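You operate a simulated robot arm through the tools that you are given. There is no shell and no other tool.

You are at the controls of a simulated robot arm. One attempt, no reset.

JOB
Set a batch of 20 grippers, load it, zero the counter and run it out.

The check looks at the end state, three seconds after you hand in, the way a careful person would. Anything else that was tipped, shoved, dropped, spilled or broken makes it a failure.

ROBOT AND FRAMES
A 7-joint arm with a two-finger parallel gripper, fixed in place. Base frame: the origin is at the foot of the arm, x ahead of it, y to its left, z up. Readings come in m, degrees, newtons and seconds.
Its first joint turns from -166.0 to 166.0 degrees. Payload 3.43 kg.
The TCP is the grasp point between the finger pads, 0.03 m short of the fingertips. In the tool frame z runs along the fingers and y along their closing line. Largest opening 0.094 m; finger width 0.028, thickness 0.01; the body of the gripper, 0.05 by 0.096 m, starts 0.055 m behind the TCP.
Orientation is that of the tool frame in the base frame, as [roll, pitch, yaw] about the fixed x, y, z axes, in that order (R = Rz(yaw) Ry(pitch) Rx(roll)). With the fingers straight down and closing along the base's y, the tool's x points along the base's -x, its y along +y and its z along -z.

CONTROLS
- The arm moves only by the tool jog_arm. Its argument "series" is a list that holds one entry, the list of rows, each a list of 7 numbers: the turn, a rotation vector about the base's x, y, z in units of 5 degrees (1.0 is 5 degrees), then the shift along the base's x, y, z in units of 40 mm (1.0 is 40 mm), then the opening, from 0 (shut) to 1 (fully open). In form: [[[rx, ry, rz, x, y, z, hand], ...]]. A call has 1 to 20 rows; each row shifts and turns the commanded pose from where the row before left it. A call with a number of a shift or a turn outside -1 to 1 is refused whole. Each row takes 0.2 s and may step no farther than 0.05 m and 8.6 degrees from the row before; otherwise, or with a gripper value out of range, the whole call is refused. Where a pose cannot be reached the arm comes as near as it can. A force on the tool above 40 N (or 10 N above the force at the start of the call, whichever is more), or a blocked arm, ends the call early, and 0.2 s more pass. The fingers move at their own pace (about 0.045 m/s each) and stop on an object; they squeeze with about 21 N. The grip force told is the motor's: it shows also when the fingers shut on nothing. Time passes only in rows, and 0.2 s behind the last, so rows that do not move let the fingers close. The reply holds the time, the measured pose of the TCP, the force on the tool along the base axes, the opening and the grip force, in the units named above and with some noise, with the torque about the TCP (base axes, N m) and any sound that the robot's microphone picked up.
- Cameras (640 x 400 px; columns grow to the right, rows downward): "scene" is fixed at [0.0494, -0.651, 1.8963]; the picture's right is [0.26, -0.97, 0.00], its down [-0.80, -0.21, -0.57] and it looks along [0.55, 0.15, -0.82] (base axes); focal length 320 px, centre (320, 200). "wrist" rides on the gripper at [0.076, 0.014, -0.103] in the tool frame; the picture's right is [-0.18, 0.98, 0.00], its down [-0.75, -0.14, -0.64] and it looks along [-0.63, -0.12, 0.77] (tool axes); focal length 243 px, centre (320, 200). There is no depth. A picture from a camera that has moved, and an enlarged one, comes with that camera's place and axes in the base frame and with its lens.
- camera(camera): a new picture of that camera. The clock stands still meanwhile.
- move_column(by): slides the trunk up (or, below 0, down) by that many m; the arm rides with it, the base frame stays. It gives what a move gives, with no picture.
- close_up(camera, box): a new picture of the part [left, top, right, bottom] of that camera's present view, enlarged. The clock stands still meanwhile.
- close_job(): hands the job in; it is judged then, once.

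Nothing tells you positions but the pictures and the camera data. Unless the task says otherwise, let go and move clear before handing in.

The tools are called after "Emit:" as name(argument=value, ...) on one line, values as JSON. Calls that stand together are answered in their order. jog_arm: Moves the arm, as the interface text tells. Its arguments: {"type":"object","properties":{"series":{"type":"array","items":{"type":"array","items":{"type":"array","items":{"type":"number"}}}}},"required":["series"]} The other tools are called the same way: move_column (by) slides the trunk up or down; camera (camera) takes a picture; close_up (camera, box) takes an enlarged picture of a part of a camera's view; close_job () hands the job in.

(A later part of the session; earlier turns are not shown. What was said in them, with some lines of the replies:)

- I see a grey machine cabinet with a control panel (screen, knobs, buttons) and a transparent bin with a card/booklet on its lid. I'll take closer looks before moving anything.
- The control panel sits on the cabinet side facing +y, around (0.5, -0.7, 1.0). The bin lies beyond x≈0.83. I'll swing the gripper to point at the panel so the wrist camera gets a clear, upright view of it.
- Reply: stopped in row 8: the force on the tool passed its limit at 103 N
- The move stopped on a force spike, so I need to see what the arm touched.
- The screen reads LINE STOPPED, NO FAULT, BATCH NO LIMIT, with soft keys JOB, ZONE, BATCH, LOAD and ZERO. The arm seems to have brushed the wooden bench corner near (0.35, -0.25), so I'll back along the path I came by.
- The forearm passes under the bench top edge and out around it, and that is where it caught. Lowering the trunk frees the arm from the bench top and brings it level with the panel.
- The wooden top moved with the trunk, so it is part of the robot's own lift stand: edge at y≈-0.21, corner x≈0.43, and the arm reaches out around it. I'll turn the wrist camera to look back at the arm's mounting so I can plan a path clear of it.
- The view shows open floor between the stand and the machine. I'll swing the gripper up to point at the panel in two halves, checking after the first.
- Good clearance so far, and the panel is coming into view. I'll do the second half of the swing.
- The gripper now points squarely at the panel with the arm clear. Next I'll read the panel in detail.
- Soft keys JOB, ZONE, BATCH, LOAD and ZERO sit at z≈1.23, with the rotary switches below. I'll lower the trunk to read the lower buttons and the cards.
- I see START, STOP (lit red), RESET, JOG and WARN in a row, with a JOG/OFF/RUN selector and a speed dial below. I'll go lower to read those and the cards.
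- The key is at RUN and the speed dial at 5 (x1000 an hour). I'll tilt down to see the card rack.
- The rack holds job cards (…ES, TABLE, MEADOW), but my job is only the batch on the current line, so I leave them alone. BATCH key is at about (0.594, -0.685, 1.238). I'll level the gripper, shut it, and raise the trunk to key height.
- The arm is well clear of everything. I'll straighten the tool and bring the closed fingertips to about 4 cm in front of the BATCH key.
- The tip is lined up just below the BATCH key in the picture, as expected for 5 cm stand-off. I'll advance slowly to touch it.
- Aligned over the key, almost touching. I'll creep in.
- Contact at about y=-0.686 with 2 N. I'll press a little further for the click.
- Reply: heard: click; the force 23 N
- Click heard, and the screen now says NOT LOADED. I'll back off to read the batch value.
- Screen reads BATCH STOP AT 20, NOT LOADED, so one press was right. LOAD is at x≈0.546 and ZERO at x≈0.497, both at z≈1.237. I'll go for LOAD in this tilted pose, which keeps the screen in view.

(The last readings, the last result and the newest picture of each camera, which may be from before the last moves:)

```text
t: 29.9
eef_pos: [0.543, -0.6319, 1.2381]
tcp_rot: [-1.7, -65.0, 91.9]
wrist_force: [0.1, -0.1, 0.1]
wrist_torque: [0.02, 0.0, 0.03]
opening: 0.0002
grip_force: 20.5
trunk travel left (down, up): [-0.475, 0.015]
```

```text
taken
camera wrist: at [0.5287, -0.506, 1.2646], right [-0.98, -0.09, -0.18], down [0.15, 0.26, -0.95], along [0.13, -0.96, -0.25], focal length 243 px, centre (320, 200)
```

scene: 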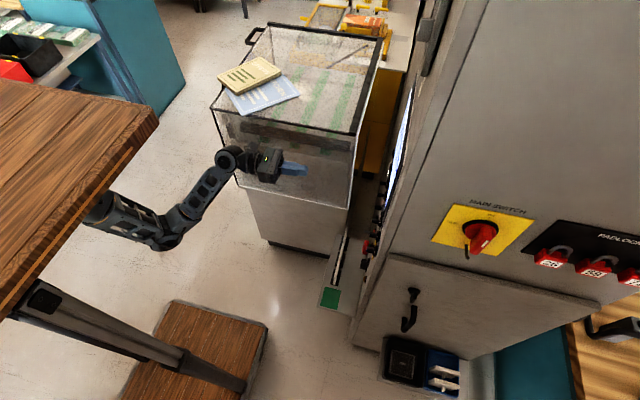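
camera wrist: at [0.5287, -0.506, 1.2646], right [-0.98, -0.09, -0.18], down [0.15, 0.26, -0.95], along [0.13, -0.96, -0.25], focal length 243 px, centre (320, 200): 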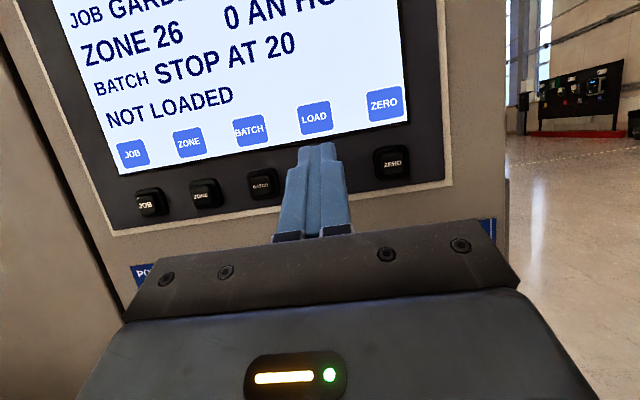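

Emit:
jog_arm(series=[[[0, 0, 0, 0.03, -0.12, 0, 0], [0, 0, 0, 0, -0.12, 0, 0], [0, 0, 0, 0, -0.1, 0, 0], [0, 0, 0, 0, -0.05, 0, 0]]])

Emit:
close_up(camera="wrist", box=[200, 80, 440, 230])

```text
t: 30.9
eef_pos: [0.5454, -0.6477, 1.2384]
tcp_rot: [-1.6, -65.0, 92.0]
wrist_force: [-0.5, 0.3, 0.6]
wrist_torque: [0.0, 0.01, 0.03]
opening: 0.0
grip_force: 20.6
trunk travel left (down, up): [-0.475, 0.015]
```

```text
2.67 times, centred on (320, 155) of wrist
camera zoom: at [0.5314, -0.5215, 1.2648], right [-0.98, -0.09, -0.18], down [0.15, 0.26, -0.95], along [0.13, -0.96, -0.25], focal length 647 px, centre (320, 320)
```

zoom: 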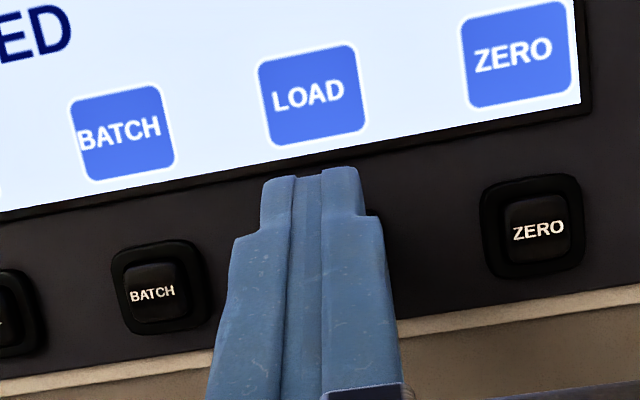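

Emit:
jog_arm(series=[[[0, 0, 0, 0, -0.06, 0, 0], [0, 0, 0, 0, -0.06, 0, 0], [0, 0, 0, 0, -0.06, 0, 0]]])

```text
t: 31.7
eef_pos: [0.5478, -0.6545, 1.2384]
tcp_rot: [-1.6, -65.0, 92.0]
wrist_force: [-0.6, 3.3, 0.0]
wrist_torque: [-0.01, -0.01, -0.06]
opening: 0.0
grip_force: 20.2
trunk travel left (down, up): [-0.475, 0.015]
heard: click
```

Emit:
jog_arm(series=[[[0, 0, 0, 0, 0.3, 0, 0], [0, 0, 0, -0.4, 0.3, 0, 0]]])

Emit:
camera(camera="wrist")

```text
t: 32.3
eef_pos: [0.5314, -0.6324, 1.2369]
tcp_rot: [-1.8, -64.9, 92.0]
wrist_force: [0.3, 0.3, -0.4]
wrist_torque: [0.0, 0.02, 0.03]
opening: 0.0
grip_force: 20.2
trunk travel left (down, up): [-0.475, 0.015]
```

```text
taken
camera wrist: at [0.5174, -0.5065, 1.2645], right [-0.98, -0.08, -0.18], down [0.15, 0.26, -0.95], along [0.13, -0.96, -0.24], focal length 243 px, centre (320, 200)
```

wrist: 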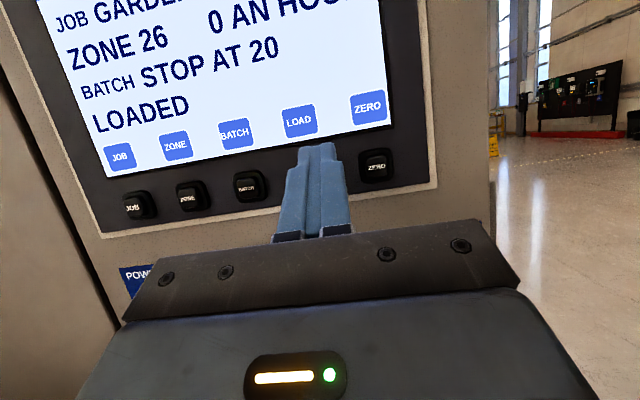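

The screen shows STOP AT 20 and LOADED. ZERO is next, one key further at x≈0.497.

Emit:
jog_arm(series=[[[0, 0, 0, -0.45, 0, 0, 0], [0, 0, 0, -0.43, -0.1, 0, 0], [0, 0, 0, 0, -0.15, 0, 0], [0, 0, 0, 0, -0.13, 0, 0]]])

Emit:
camera(camera="wrist")

```text
t: 33.3
eef_pos: [0.4958, -0.6457, 1.2391]
tcp_rot: [-1.8, -65.1, 92.0]
wrist_force: [-0.1, -0.2, -0.7]
wrist_torque: [-0.03, -0.02, 0.01]
opening: 0.0
grip_force: 21.2
trunk travel left (down, up): [-0.475, 0.015]
```

```text
taken
camera wrist: at [0.4803, -0.5199, 1.2654], right [-0.98, -0.09, -0.18], down [0.15, 0.26, -0.95], along [0.13, -0.96, -0.25], focal length 243 px, centre (320, 200)
```

wrist: 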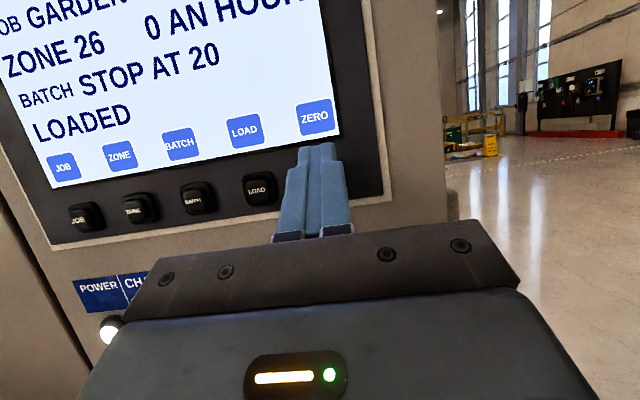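

Emit:
jog_arm(series=[[[0, 0, 0, 0, -0.08, 0, 0], [0, 0, 0, 0, -0.06, 0, 0], [0, 0, 0, 0, -0.06, 0, 0], [0, 0, 0, 0, -0.04, 0, 0]]])

```text
t: 34.3
eef_pos: [0.4951, -0.655, 1.2371]
tcp_rot: [-1.6, -65.0, 91.8]
wrist_force: [0.1, 4.4, -1.7]
wrist_torque: [0.03, 0.01, 0.02]
opening: 0.0
grip_force: 21.2
trunk travel left (down, up): [-0.475, 0.015]
heard: click
```

Click heard. I'll back off and check the whole screen.

Emit:
jog_arm(series=[[[0, 0, 0, 0.3, 0.5, 0, 0], [0, 0, 0, 0.9, 0.7, 0, 0], [0, 0, 0, 0.9, 0.7, 0, 0], [0, 0, 0, 0.4, 0.7, 0, 0]]])

Emit:
camera(camera="wrist")

```text
t: 35.3
eef_pos: [0.597, -0.5514, 1.2385]
tcp_rot: [-1.7, -65.0, 91.9]
wrist_force: [-0.8, 0.6, 0.3]
wrist_torque: [-0.04, -0.02, 0.02]
opening: 0.0
grip_force: 20.7
trunk travel left (down, up): [-0.475, 0.015]
```

```text
taken
camera wrist: at [0.5833, -0.4248, 1.2644], right [-0.98, -0.08, -0.18], down [0.15, 0.26, -0.95], along [0.13, -0.96, -0.25], focal length 243 px, centre (320, 200)
```

wrist: 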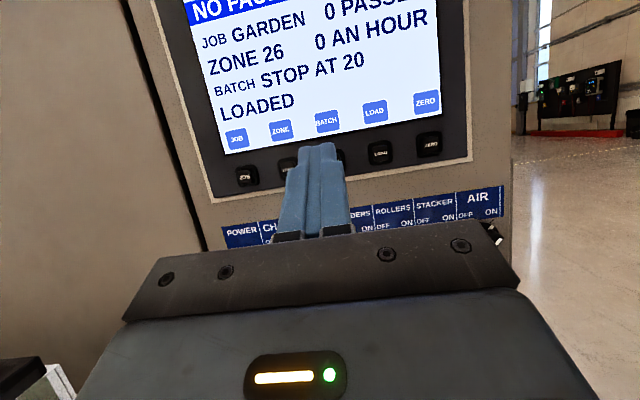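

The counter reads 0 PASSED with STOP AT 20 and LOADED. Before starting I'll lower the trunk and check that all line switches are ON.

Emit:
move_column(by=-0.15)

Emit:
camera(camera="wrist")

Emit:
close_up(camera="wrist", box=[200, 20, 500, 180])

```text
t: 37.1
eef_pos: [0.5987, -0.5499, 1.089]
tcp_rot: [-1.7, -65.0, 91.9]
wrist_force: [-1.2, 0.1, 0.0]
wrist_torque: [0.03, -0.01, 0.01]
opening: 0.0
grip_force: 21.0
trunk travel left (down, up): [-0.325, 0.165]
```

```text
taken
camera wrist: at [0.5836, -0.4246, 1.1146], right [-0.98, -0.09, -0.18], down [0.15, 0.26, -0.95], along [0.13, -0.96, -0.25], focal length 243 px, centre (320, 200)
```

wrist: 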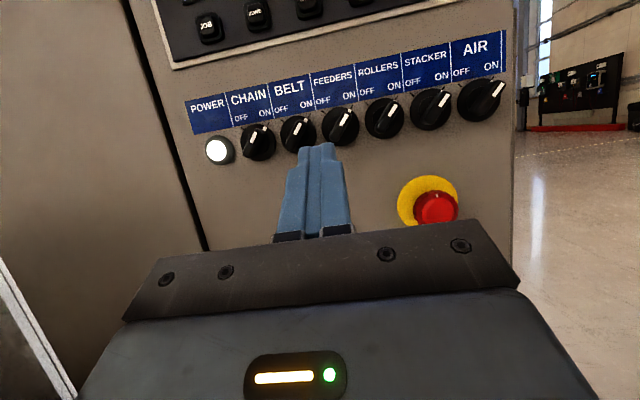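

```text
2.13 times, centred on (350, 100) of wrist
camera zoom: at [0.5836, -0.4246, 1.1146], right [-0.98, -0.09, -0.18], down [0.15, 0.26, -0.95], along [0.13, -0.96, -0.25], focal length 518 px, centre (256, 413)
```

zoom: 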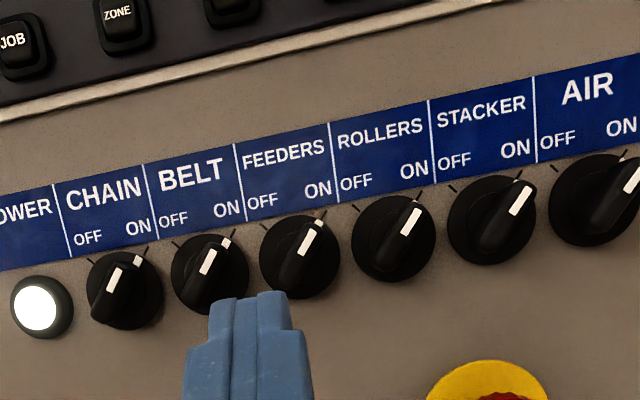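

All switches are ON, power is lit and there is no fault. I'll go down to the START button at about (0.713, -0.685, 0.851).

Emit:
move_column(by=-0.22)

Emit:
jog_arm(series=[[[0, 0, 0, 0.6, 0, -0.1, 0], [0, 0, 0, 0.6, 0, -0.1, 0], [0, 0, 0, 0.6, 0, -0.1, 0], [0, 0, 0, 0.6, 0, -0.1, 0]]])

Emit:
camera(camera="wrist")

Emit:
camera(camera="scene")

```text
t: 39.4
eef_pos: [0.5981, -0.5499, 0.8684]
tcp_rot: [-1.8, -65.1, 92.0]
wrist_force: [-0.1, -0.1, 0.8]
wrist_torque: [0.03, 0.01, 0.01]
opening: 0.0001
grip_force: 21.2
trunk travel left (down, up): [-0.105, 0.385]
```

```text
t: 40.4
eef_pos: [0.6956, -0.5506, 0.8535]
tcp_rot: [-1.9, -65.0, 92.0]
wrist_force: [0.1, -0.5, 0.5]
wrist_torque: [-0.01, 0.0, -0.01]
opening: 0.0001
grip_force: 21.1
trunk travel left (down, up): [-0.105, 0.385]
```

```text
taken
camera wrist: at [0.6799, -0.4241, 0.8799], right [-0.98, -0.08, -0.18], down [0.15, 0.26, -0.95], along [0.13, -0.96, -0.25], focal length 243 px, centre (320, 200)
```

wrist: 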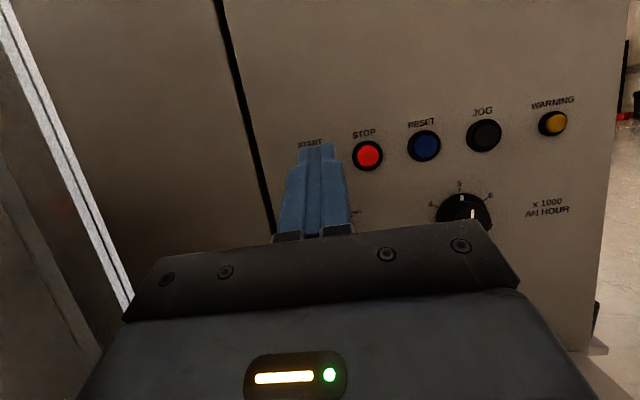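

```text
taken
```

scene: 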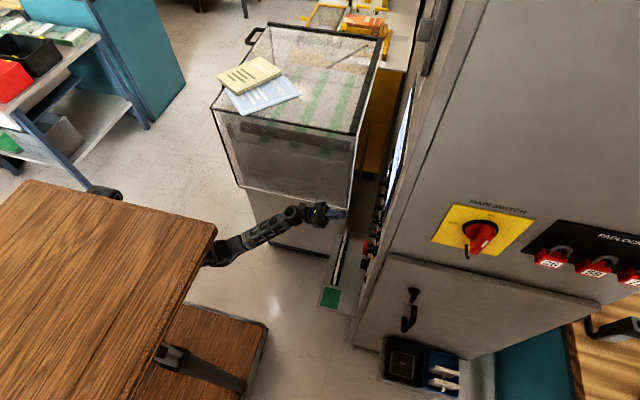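

Emit:
jog_arm(series=[[[0, 0, 0, 0.47, -0.3, -0.05, 0], [0, 0, 0, 0, -0.5, 0, 0], [0, 0, 0, 0, -0.5, 0, 0], [0, 0, 0, 0, -0.3, 0, 0]]])

Emit:
camera(camera="wrist")

Emit:
close_up(camera="wrist", box=[220, 100, 420, 230])

```text
t: 41.4
eef_pos: [0.7141, -0.6134, 0.8501]
tcp_rot: [-1.7, -65.0, 92.0]
wrist_force: [0.6, -0.3, 0.9]
wrist_torque: [-0.06, 0.01, 0.01]
opening: 0.0001
grip_force: 21.6
trunk travel left (down, up): [-0.105, 0.385]
```

```text
taken
camera wrist: at [0.6985, -0.4876, 0.8765], right [-0.98, -0.09, -0.18], down [0.15, 0.26, -0.95], along [0.13, -0.96, -0.25], focal length 243 px, centre (320, 200)
```

wrist: 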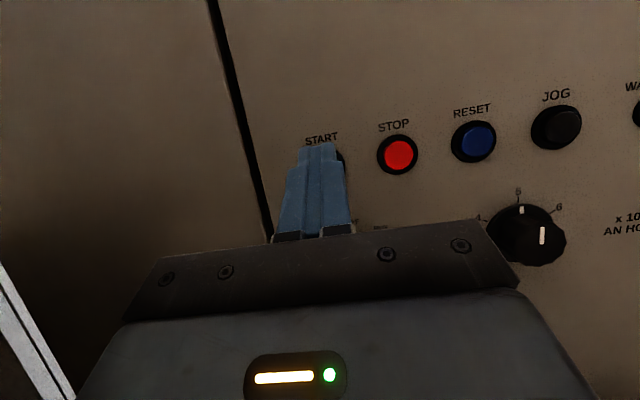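

```text
3.08 times, centred on (320, 165) of wrist
camera zoom: at [0.6985, -0.4876, 0.8765], right [-0.98, -0.09, -0.18], down [0.15, 0.26, -0.95], along [0.13, -0.96, -0.25], focal length 746 px, centre (320, 308)
```

zoom: 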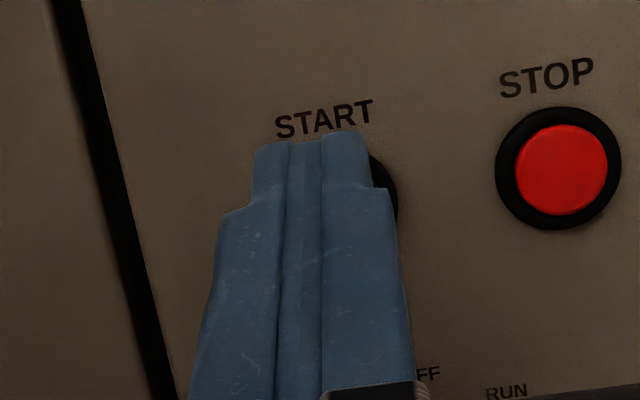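

Emit:
jog_arm(series=[[[0, 0, 0, 0.04, -0.12, 0.05, 0], [0, 0, 0, 0, -0.12, 0, 0], [0, 0, 0, 0, -0.12, 0, 0], [0, 0, 0, 0, -0.12, 0, 0], [0, 0, 0, 0, -0.08, 0, 0], [0, 0, 0, 0, -0.08, 0, 0], [0, 0, 0, 0, -0.06, 0, 0]]])

```text
t: 43.0
eef_pos: [0.715, -0.6424, 0.8523]
tcp_rot: [-1.8, -65.0, 92.1]
wrist_force: [-0.1, -0.2, -0.5]
wrist_torque: [0.01, -0.01, 0.0]
opening: 0.0
grip_force: 20.5
trunk travel left (down, up): [-0.105, 0.385]
```

Emit:
jog_arm(series=[[[0, 0, 0, 0, -0.07, 0, 0], [0, 0, 0, 0, -0.07, 0, 0], [0, 0, 0, 0, -0.07, 0, 0], [0, 0, 0, 0, -0.05, 0, 0]]])

```text
t: 44.0
eef_pos: [0.7157, -0.6525, 0.8525]
tcp_rot: [-1.8, -65.0, 91.9]
wrist_force: [-0.5, 0.9, 0.3]
wrist_torque: [0.03, -0.02, 0.02]
opening: 0.0001
grip_force: 21.0
trunk travel left (down, up): [-0.105, 0.385]
```

Emit:
jog_arm(series=[[[0, 0, 0, 0, -0.06, 0, 0], [0, 0, 0, 0, -0.06, 0, 0]]])

Emit:
camera(camera="wrist")

```text
t: 44.6
eef_pos: [0.7156, -0.6577, 0.8533]
tcp_rot: [-1.7, -65.1, 92.0]
wrist_force: [0.6, 0.2, 0.2]
wrist_torque: [-0.03, 0.02, 0.01]
opening: 0.0
grip_force: 21.1
trunk travel left (down, up): [-0.105, 0.385]
```

```text
taken
camera wrist: at [0.7009, -0.5322, 0.8784], right [-0.98, -0.08, -0.18], down [0.15, 0.26, -0.95], along [0.13, -0.96, -0.25], focal length 243 px, centre (320, 200)
```

wrist: 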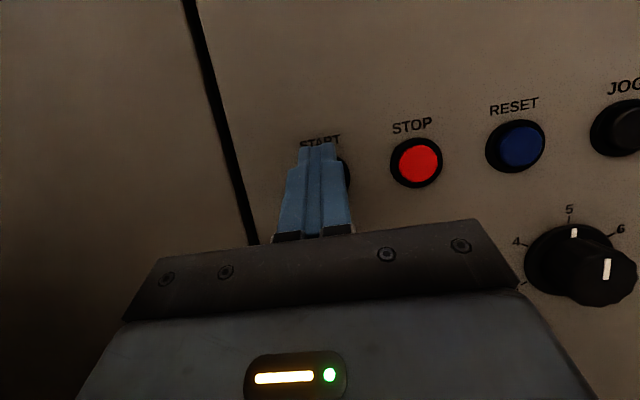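

No contact yet; triangulating again puts the button face at y≈-0.70, so I'll continue slowly.

Emit:
jog_arm(series=[[[0, 0, 0, 0, -0.06, 0, 0], [0, 0, 0, 0, -0.06, 0, 0], [0, 0, 0, 0, -0.06, 0, 0]]])

```text
t: 45.4
eef_pos: [0.7156, -0.6621, 0.8511]
tcp_rot: [-1.7, -64.9, 92.0]
wrist_force: [-3.8, 25.4, -3.0]
wrist_torque: [0.1, 0.02, -0.17]
opening: 0.0
grip_force: 20.5
trunk travel left (down, up): [-0.105, 0.385]
heard: click
```

Click. I'll release and look at the lamps and screen.

Emit:
jog_arm(series=[[[0, 0, 0, 0, 0.5, 0, 0], [0, 0, 0, -0.3, 0.8, 0, 0], [0, 0, 0, -0.3, 0.8, 0, 0]]])

Emit:
camera(camera="wrist")

Emit:
camera(camera="scene")

```text
t: 46.2
eef_pos: [0.6902, -0.5806, 0.854]
tcp_rot: [-1.6, -65.0, 91.9]
wrist_force: [-0.1, -0.9, -1.0]
wrist_torque: [-0.01, 0.02, -0.01]
opening: 0.0
grip_force: 20.5
trunk travel left (down, up): [-0.105, 0.385]
```

```text
taken
camera wrist: at [0.6756, -0.456, 0.8805], right [-0.98, -0.08, -0.18], down [0.15, 0.26, -0.95], along [0.13, -0.96, -0.25], focal length 243 px, centre (320, 200)
```

wrist: 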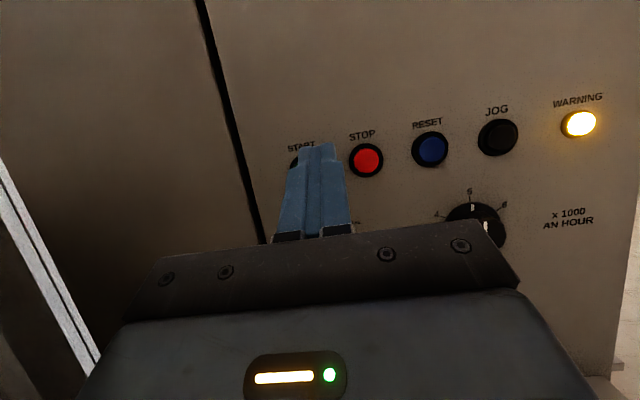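

```text
taken
```

scene: 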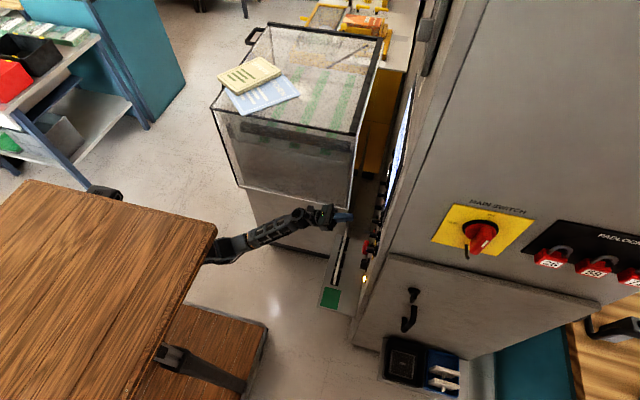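

The WARNING lamp is lit, which is likely the pre-start warning. I'll wait a moment and watch.

Emit:
jog_arm(series=[[[0, 0, 0, 0, 0, 0, 0], [0, 0, 0, 0, 0, 0, 0], [0, 0, 0, 0, 0, 0, 0], [0, 0, 0, 0, 0, 0, 0], [0, 0, 0, 0, 0, 0, 0]]])

Emit:
camera(camera="wrist")

```text
t: 47.4
eef_pos: [0.6911, -0.5806, 0.8542]
tcp_rot: [-1.8, -65.0, 92.0]
wrist_force: [0.2, -0.4, -0.2]
wrist_torque: [-0.03, 0.01, -0.03]
opening: 0.0
grip_force: 21.0
trunk travel left (down, up): [-0.105, 0.385]
```

```text
taken
camera wrist: at [0.6765, -0.4553, 0.8802], right [-0.98, -0.09, -0.18], down [0.15, 0.26, -0.95], along [0.13, -0.96, -0.25], focal length 243 px, centre (320, 200)
```

wrist: 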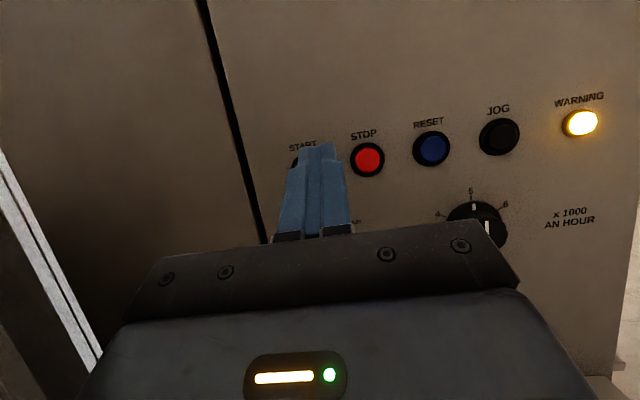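

Emit:
jog_arm(series=[[[0, 0, 0, 0, 0, 0, 0], [0, 0, 0, 0, 0, 0, 0], [0, 0, 0, 0, 0, 0, 0], [0, 0, 0, 0, 0, 0, 0], [0, 0, 0, 0, 0, 0, 0], [0, 0, 0, 0, 0, 0, 0]]])

Emit:
camera(camera="wrist")

```text
t: 48.8
eef_pos: [0.6915, -0.5805, 0.8539]
tcp_rot: [-1.7, -65.1, 92.0]
wrist_force: [0.1, 1.0, 0.2]
wrist_torque: [0.0, 0.02, 0.0]
opening: 0.0
grip_force: 20.5
trunk travel left (down, up): [-0.105, 0.385]
```

```text
taken
camera wrist: at [0.6765, -0.4553, 0.8802], right [-0.98, -0.09, -0.18], down [0.15, 0.26, -0.95], along [0.13, -0.96, -0.25], focal length 243 px, centre (320, 200)
```

wrist: 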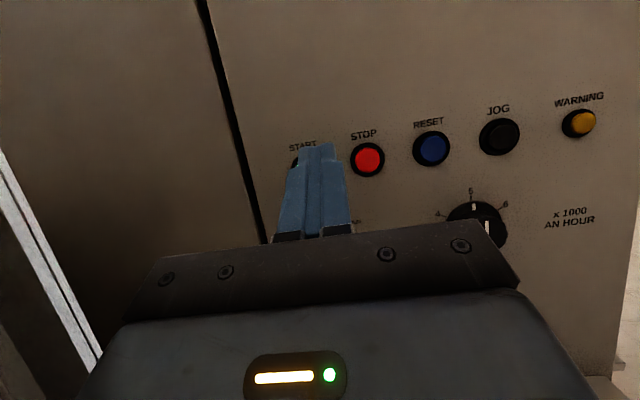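

The warning lamp has gone out with no sign of movement. I'll go up to read the screen before doing anything more.

Emit:
move_column(by=0.36)

Emit:
camera(camera="wrist")

```text
t: 52.3
eef_pos: [0.6912, -0.5817, 1.2139]
tcp_rot: [-1.7, -65.0, 92.0]
wrist_force: [-0.7, -0.3, -0.1]
wrist_torque: [-0.01, -0.01, -0.01]
opening: 0.0002
grip_force: 21.2
trunk travel left (down, up): [-0.465, 0.025]
```

```text
taken
camera wrist: at [0.6765, -0.4553, 1.2402], right [-0.98, -0.09, -0.18], down [0.15, 0.26, -0.95], along [0.13, -0.96, -0.25], focal length 243 px, centre (320, 200)
```

wrist: 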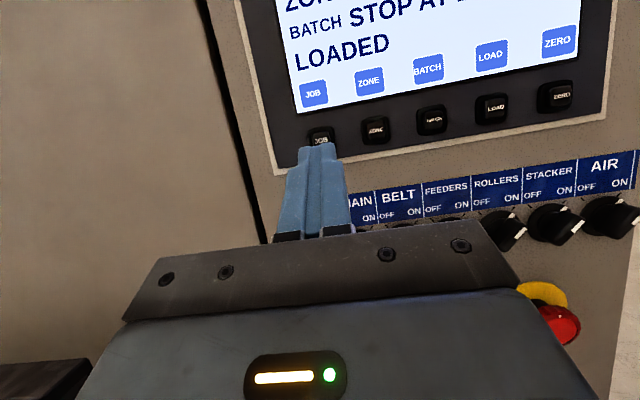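

Emit:
jog_arm(series=[[[-1, 0, 0, -0.7, 0.6, 0.2, 0], [-1, 0, 0, -0.7, 0.6, 0.2, 0], [-1, 0, 0, -0.7, 0.6, 0.2, 0], [0, 0, 0, -0.5, 0.6, 0, 0]]])

Emit:
camera(camera="wrist")

```text
t: 53.3
eef_pos: [0.5889, -0.4857, 1.2396]
tcp_rot: [-1.0, -49.9, 91.4]
wrist_force: [0.5, 0.2, 0.3]
wrist_torque: [0.02, -0.02, 0.0]
opening: 0.0
grip_force: 20.6
trunk travel left (down, up): [-0.465, 0.025]
```

```text
taken
camera wrist: at [0.5732, -0.3577, 1.2316], right [-0.98, -0.13, -0.15], down [0.15, 0.01, -0.99], along [0.13, -0.99, 0.01], focal length 243 px, centre (320, 200)
```

wrist: 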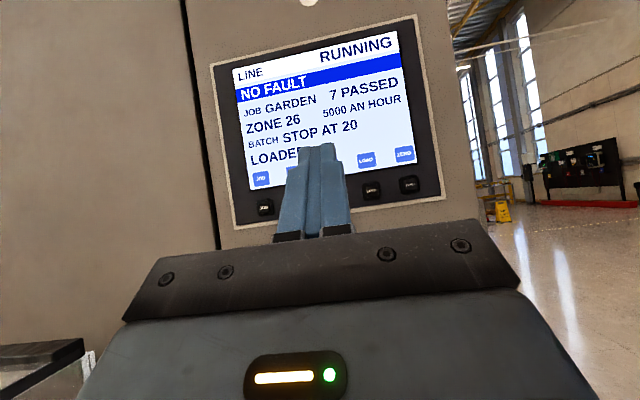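

The line is RUNNING at 5000 an hour with 7 passed and no fault. I'll wait here out of the way until it reaches 20.

Emit:
jog_arm(series=[[[0, 0, 0, 0, 0, 0, 0], [0, 0, 0, 0, 0, 0, 0], [0, 0, 0, 0, 0, 0, 0], [0, 0, 0, 0, 0, 0, 0], [0, 0, 0, 0, 0, 0, 0], [0, 0, 0, 0, 0, 0, 0], [0, 0, 0, 0, 0, 0, 0], [0, 0, 0, 0, 0, 0, 0], [0, 0, 0, 0, 0, 0, 0], [0, 0, 0, 0, 0, 0, 0], [0, 0, 0, 0, 0, 0, 0], [0, 0, 0, 0, 0, 0, 0], [0, 0, 0, 0, 0, 0, 0], [0, 0, 0, 0, 0, 0, 0], [0, 0, 0, 0, 0, 0, 0], [0, 0, 0, 0, 0, 0, 0], [0, 0, 0, 0, 0, 0, 0], [0, 0, 0, 0, 0, 0, 0], [0, 0, 0, 0, 0, 0, 0], [0, 0, 0, 0, 0, 0, 0]]])

Emit:
camera(camera="wrist")

Emit:
jog_arm(series=[[[0, 0, 0, 0, 0, 0, 0], [0, 0, 0, 0, 0, 0, 0], [0, 0, 0, 0, 0, 0, 0], [0, 0, 0, 0, 0, 0, 0], [0, 0, 0, 0, 0, 0, 0], [0, 0, 0, 0, 0, 0, 0], [0, 0, 0, 0, 0, 0, 0], [0, 0, 0, 0, 0, 0, 0], [0, 0, 0, 0, 0, 0, 0], [0, 0, 0, 0, 0, 0, 0], [0, 0, 0, 0, 0, 0, 0], [0, 0, 0, 0, 0, 0, 0], [0, 0, 0, 0, 0, 0, 0], [0, 0, 0, 0, 0, 0, 0], [0, 0, 0, 0, 0, 0, 0], [0, 0, 0, 0, 0, 0, 0], [0, 0, 0, 0, 0, 0, 0], [0, 0, 0, 0, 0, 0, 0], [0, 0, 0, 0, 0, 0, 0], [0, 0, 0, 0, 0, 0, 0]]])

Emit:
jog_arm(series=[[[0, 0, 0, 0, 0, 0, 0], [0, 0, 0, 0, 0, 0, 0], [0, 0, 0, 0, 0, 0, 0], [0, 0, 0, 0, 0, 0, 0], [0, 0, 0, 0, 0, 0, 0], [0, 0, 0, 0, 0, 0, 0], [0, 0, 0, 0, 0, 0, 0], [0, 0, 0, 0, 0, 0, 0], [0, 0, 0, 0, 0, 0, 0], [0, 0, 0, 0, 0, 0, 0], [0, 0, 0, 0, 0, 0, 0], [0, 0, 0, 0, 0, 0, 0], [0, 0, 0, 0, 0, 0, 0], [0, 0, 0, 0, 0, 0, 0], [0, 0, 0, 0, 0, 0, 0], [0, 0, 0, 0, 0, 0, 0], [0, 0, 0, 0, 0, 0, 0], [0, 0, 0, 0, 0, 0, 0], [0, 0, 0, 0, 0, 0, 0], [0, 0, 0, 0, 0, 0, 0]]])

Emit:
camera(camera="wrist")

Emit:
camera(camera="scene")

```text
t: 57.5
eef_pos: [0.5877, -0.4859, 1.2386]
tcp_rot: [-0.9, -50.1, 91.4]
wrist_force: [-0.6, 0.2, 0.9]
wrist_torque: [-0.01, 0.02, -0.01]
opening: 0.0001
grip_force: 21.3
trunk travel left (down, up): [-0.465, 0.025]
```

```text
taken
camera wrist: at [0.5732, -0.3579, 1.2315], right [-0.98, -0.13, -0.15], down [0.15, 0.01, -0.99], along [0.13, -0.99, 0.01], focal length 243 px, centre (320, 200)
```

wrist: 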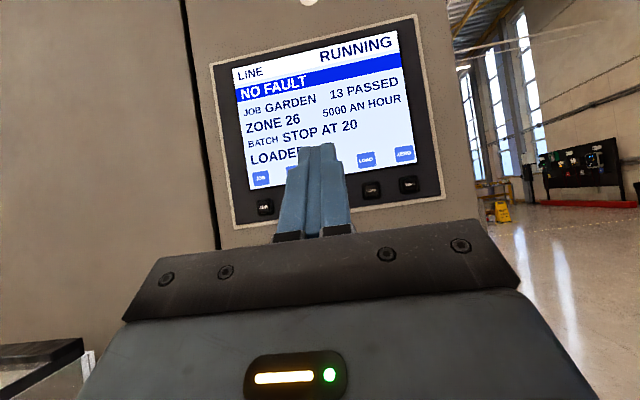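

```text
t: 61.7
eef_pos: [0.5876, -0.4864, 1.2384]
tcp_rot: [-0.9, -50.0, 91.3]
wrist_force: [0.0, 0.3, -0.4]
wrist_torque: [0.04, -0.01, 0.0]
opening: 0.0002
grip_force: 21.0
trunk travel left (down, up): [-0.465, 0.025]
```

```text
t: 65.9
eef_pos: [0.5882, -0.4857, 1.2383]
tcp_rot: [-0.9, -49.9, 91.3]
wrist_force: [0.3, -0.9, 0.6]
wrist_torque: [-0.01, 0.01, -0.01]
opening: 0.0
grip_force: 20.8
trunk travel left (down, up): [-0.465, 0.025]
```

```text
taken
camera wrist: at [0.5732, -0.3579, 1.2315], right [-0.98, -0.13, -0.15], down [0.15, 0.01, -0.99], along [0.13, -0.99, 0.01], focal length 243 px, centre (320, 200)
```

wrist: 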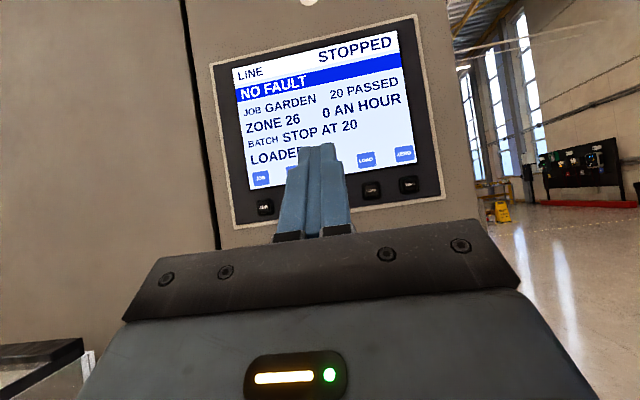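

```text
taken
```

scene: 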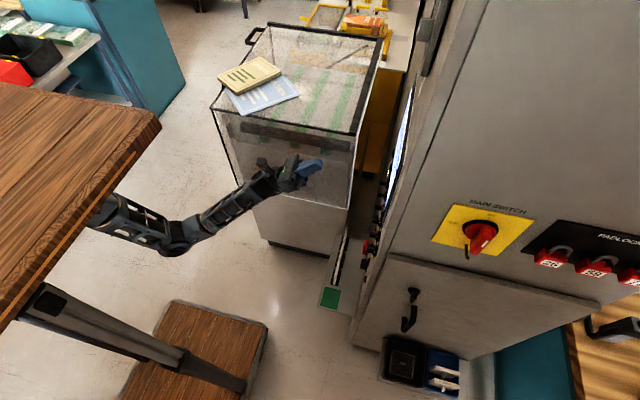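

The line stopped by itself at 20 PASSED, with STOP AT 20, LOADED and NO FAULT. The arm is clear of everything and nothing has been moved, so I'm handing in.

Emit:
close_job()

```text
The job is handed in.
```

The batch of 20 ran out. The line stopped on its own at 20 PASSED, with STOP AT 20, LOADED and NO FAULT on the screen. I've handed the job in, and no result from the check has come back.

- **Setting:** One press of BATCH set STOP AT 20. I then pressed LOAD and ZERO and checked each on the screen. The job stayed GARDEN, zone 26, at 5000 an hour.
- **Running:** I pressed START once. The warning lamp lit for a few seconds, then the line ran and stopped at 20.
- **One knock:** Early on, a move stopped when the arm hit a force spike of 103 N. I couldn't see what it touched, but it was most likely the corner of its own wooden lift stand. I backed off, and the pictures showed nothing shifted.

I left the job cards, line switches and speed dial as they were, along with the pads on the guard lid. The arm is clear of the machine.
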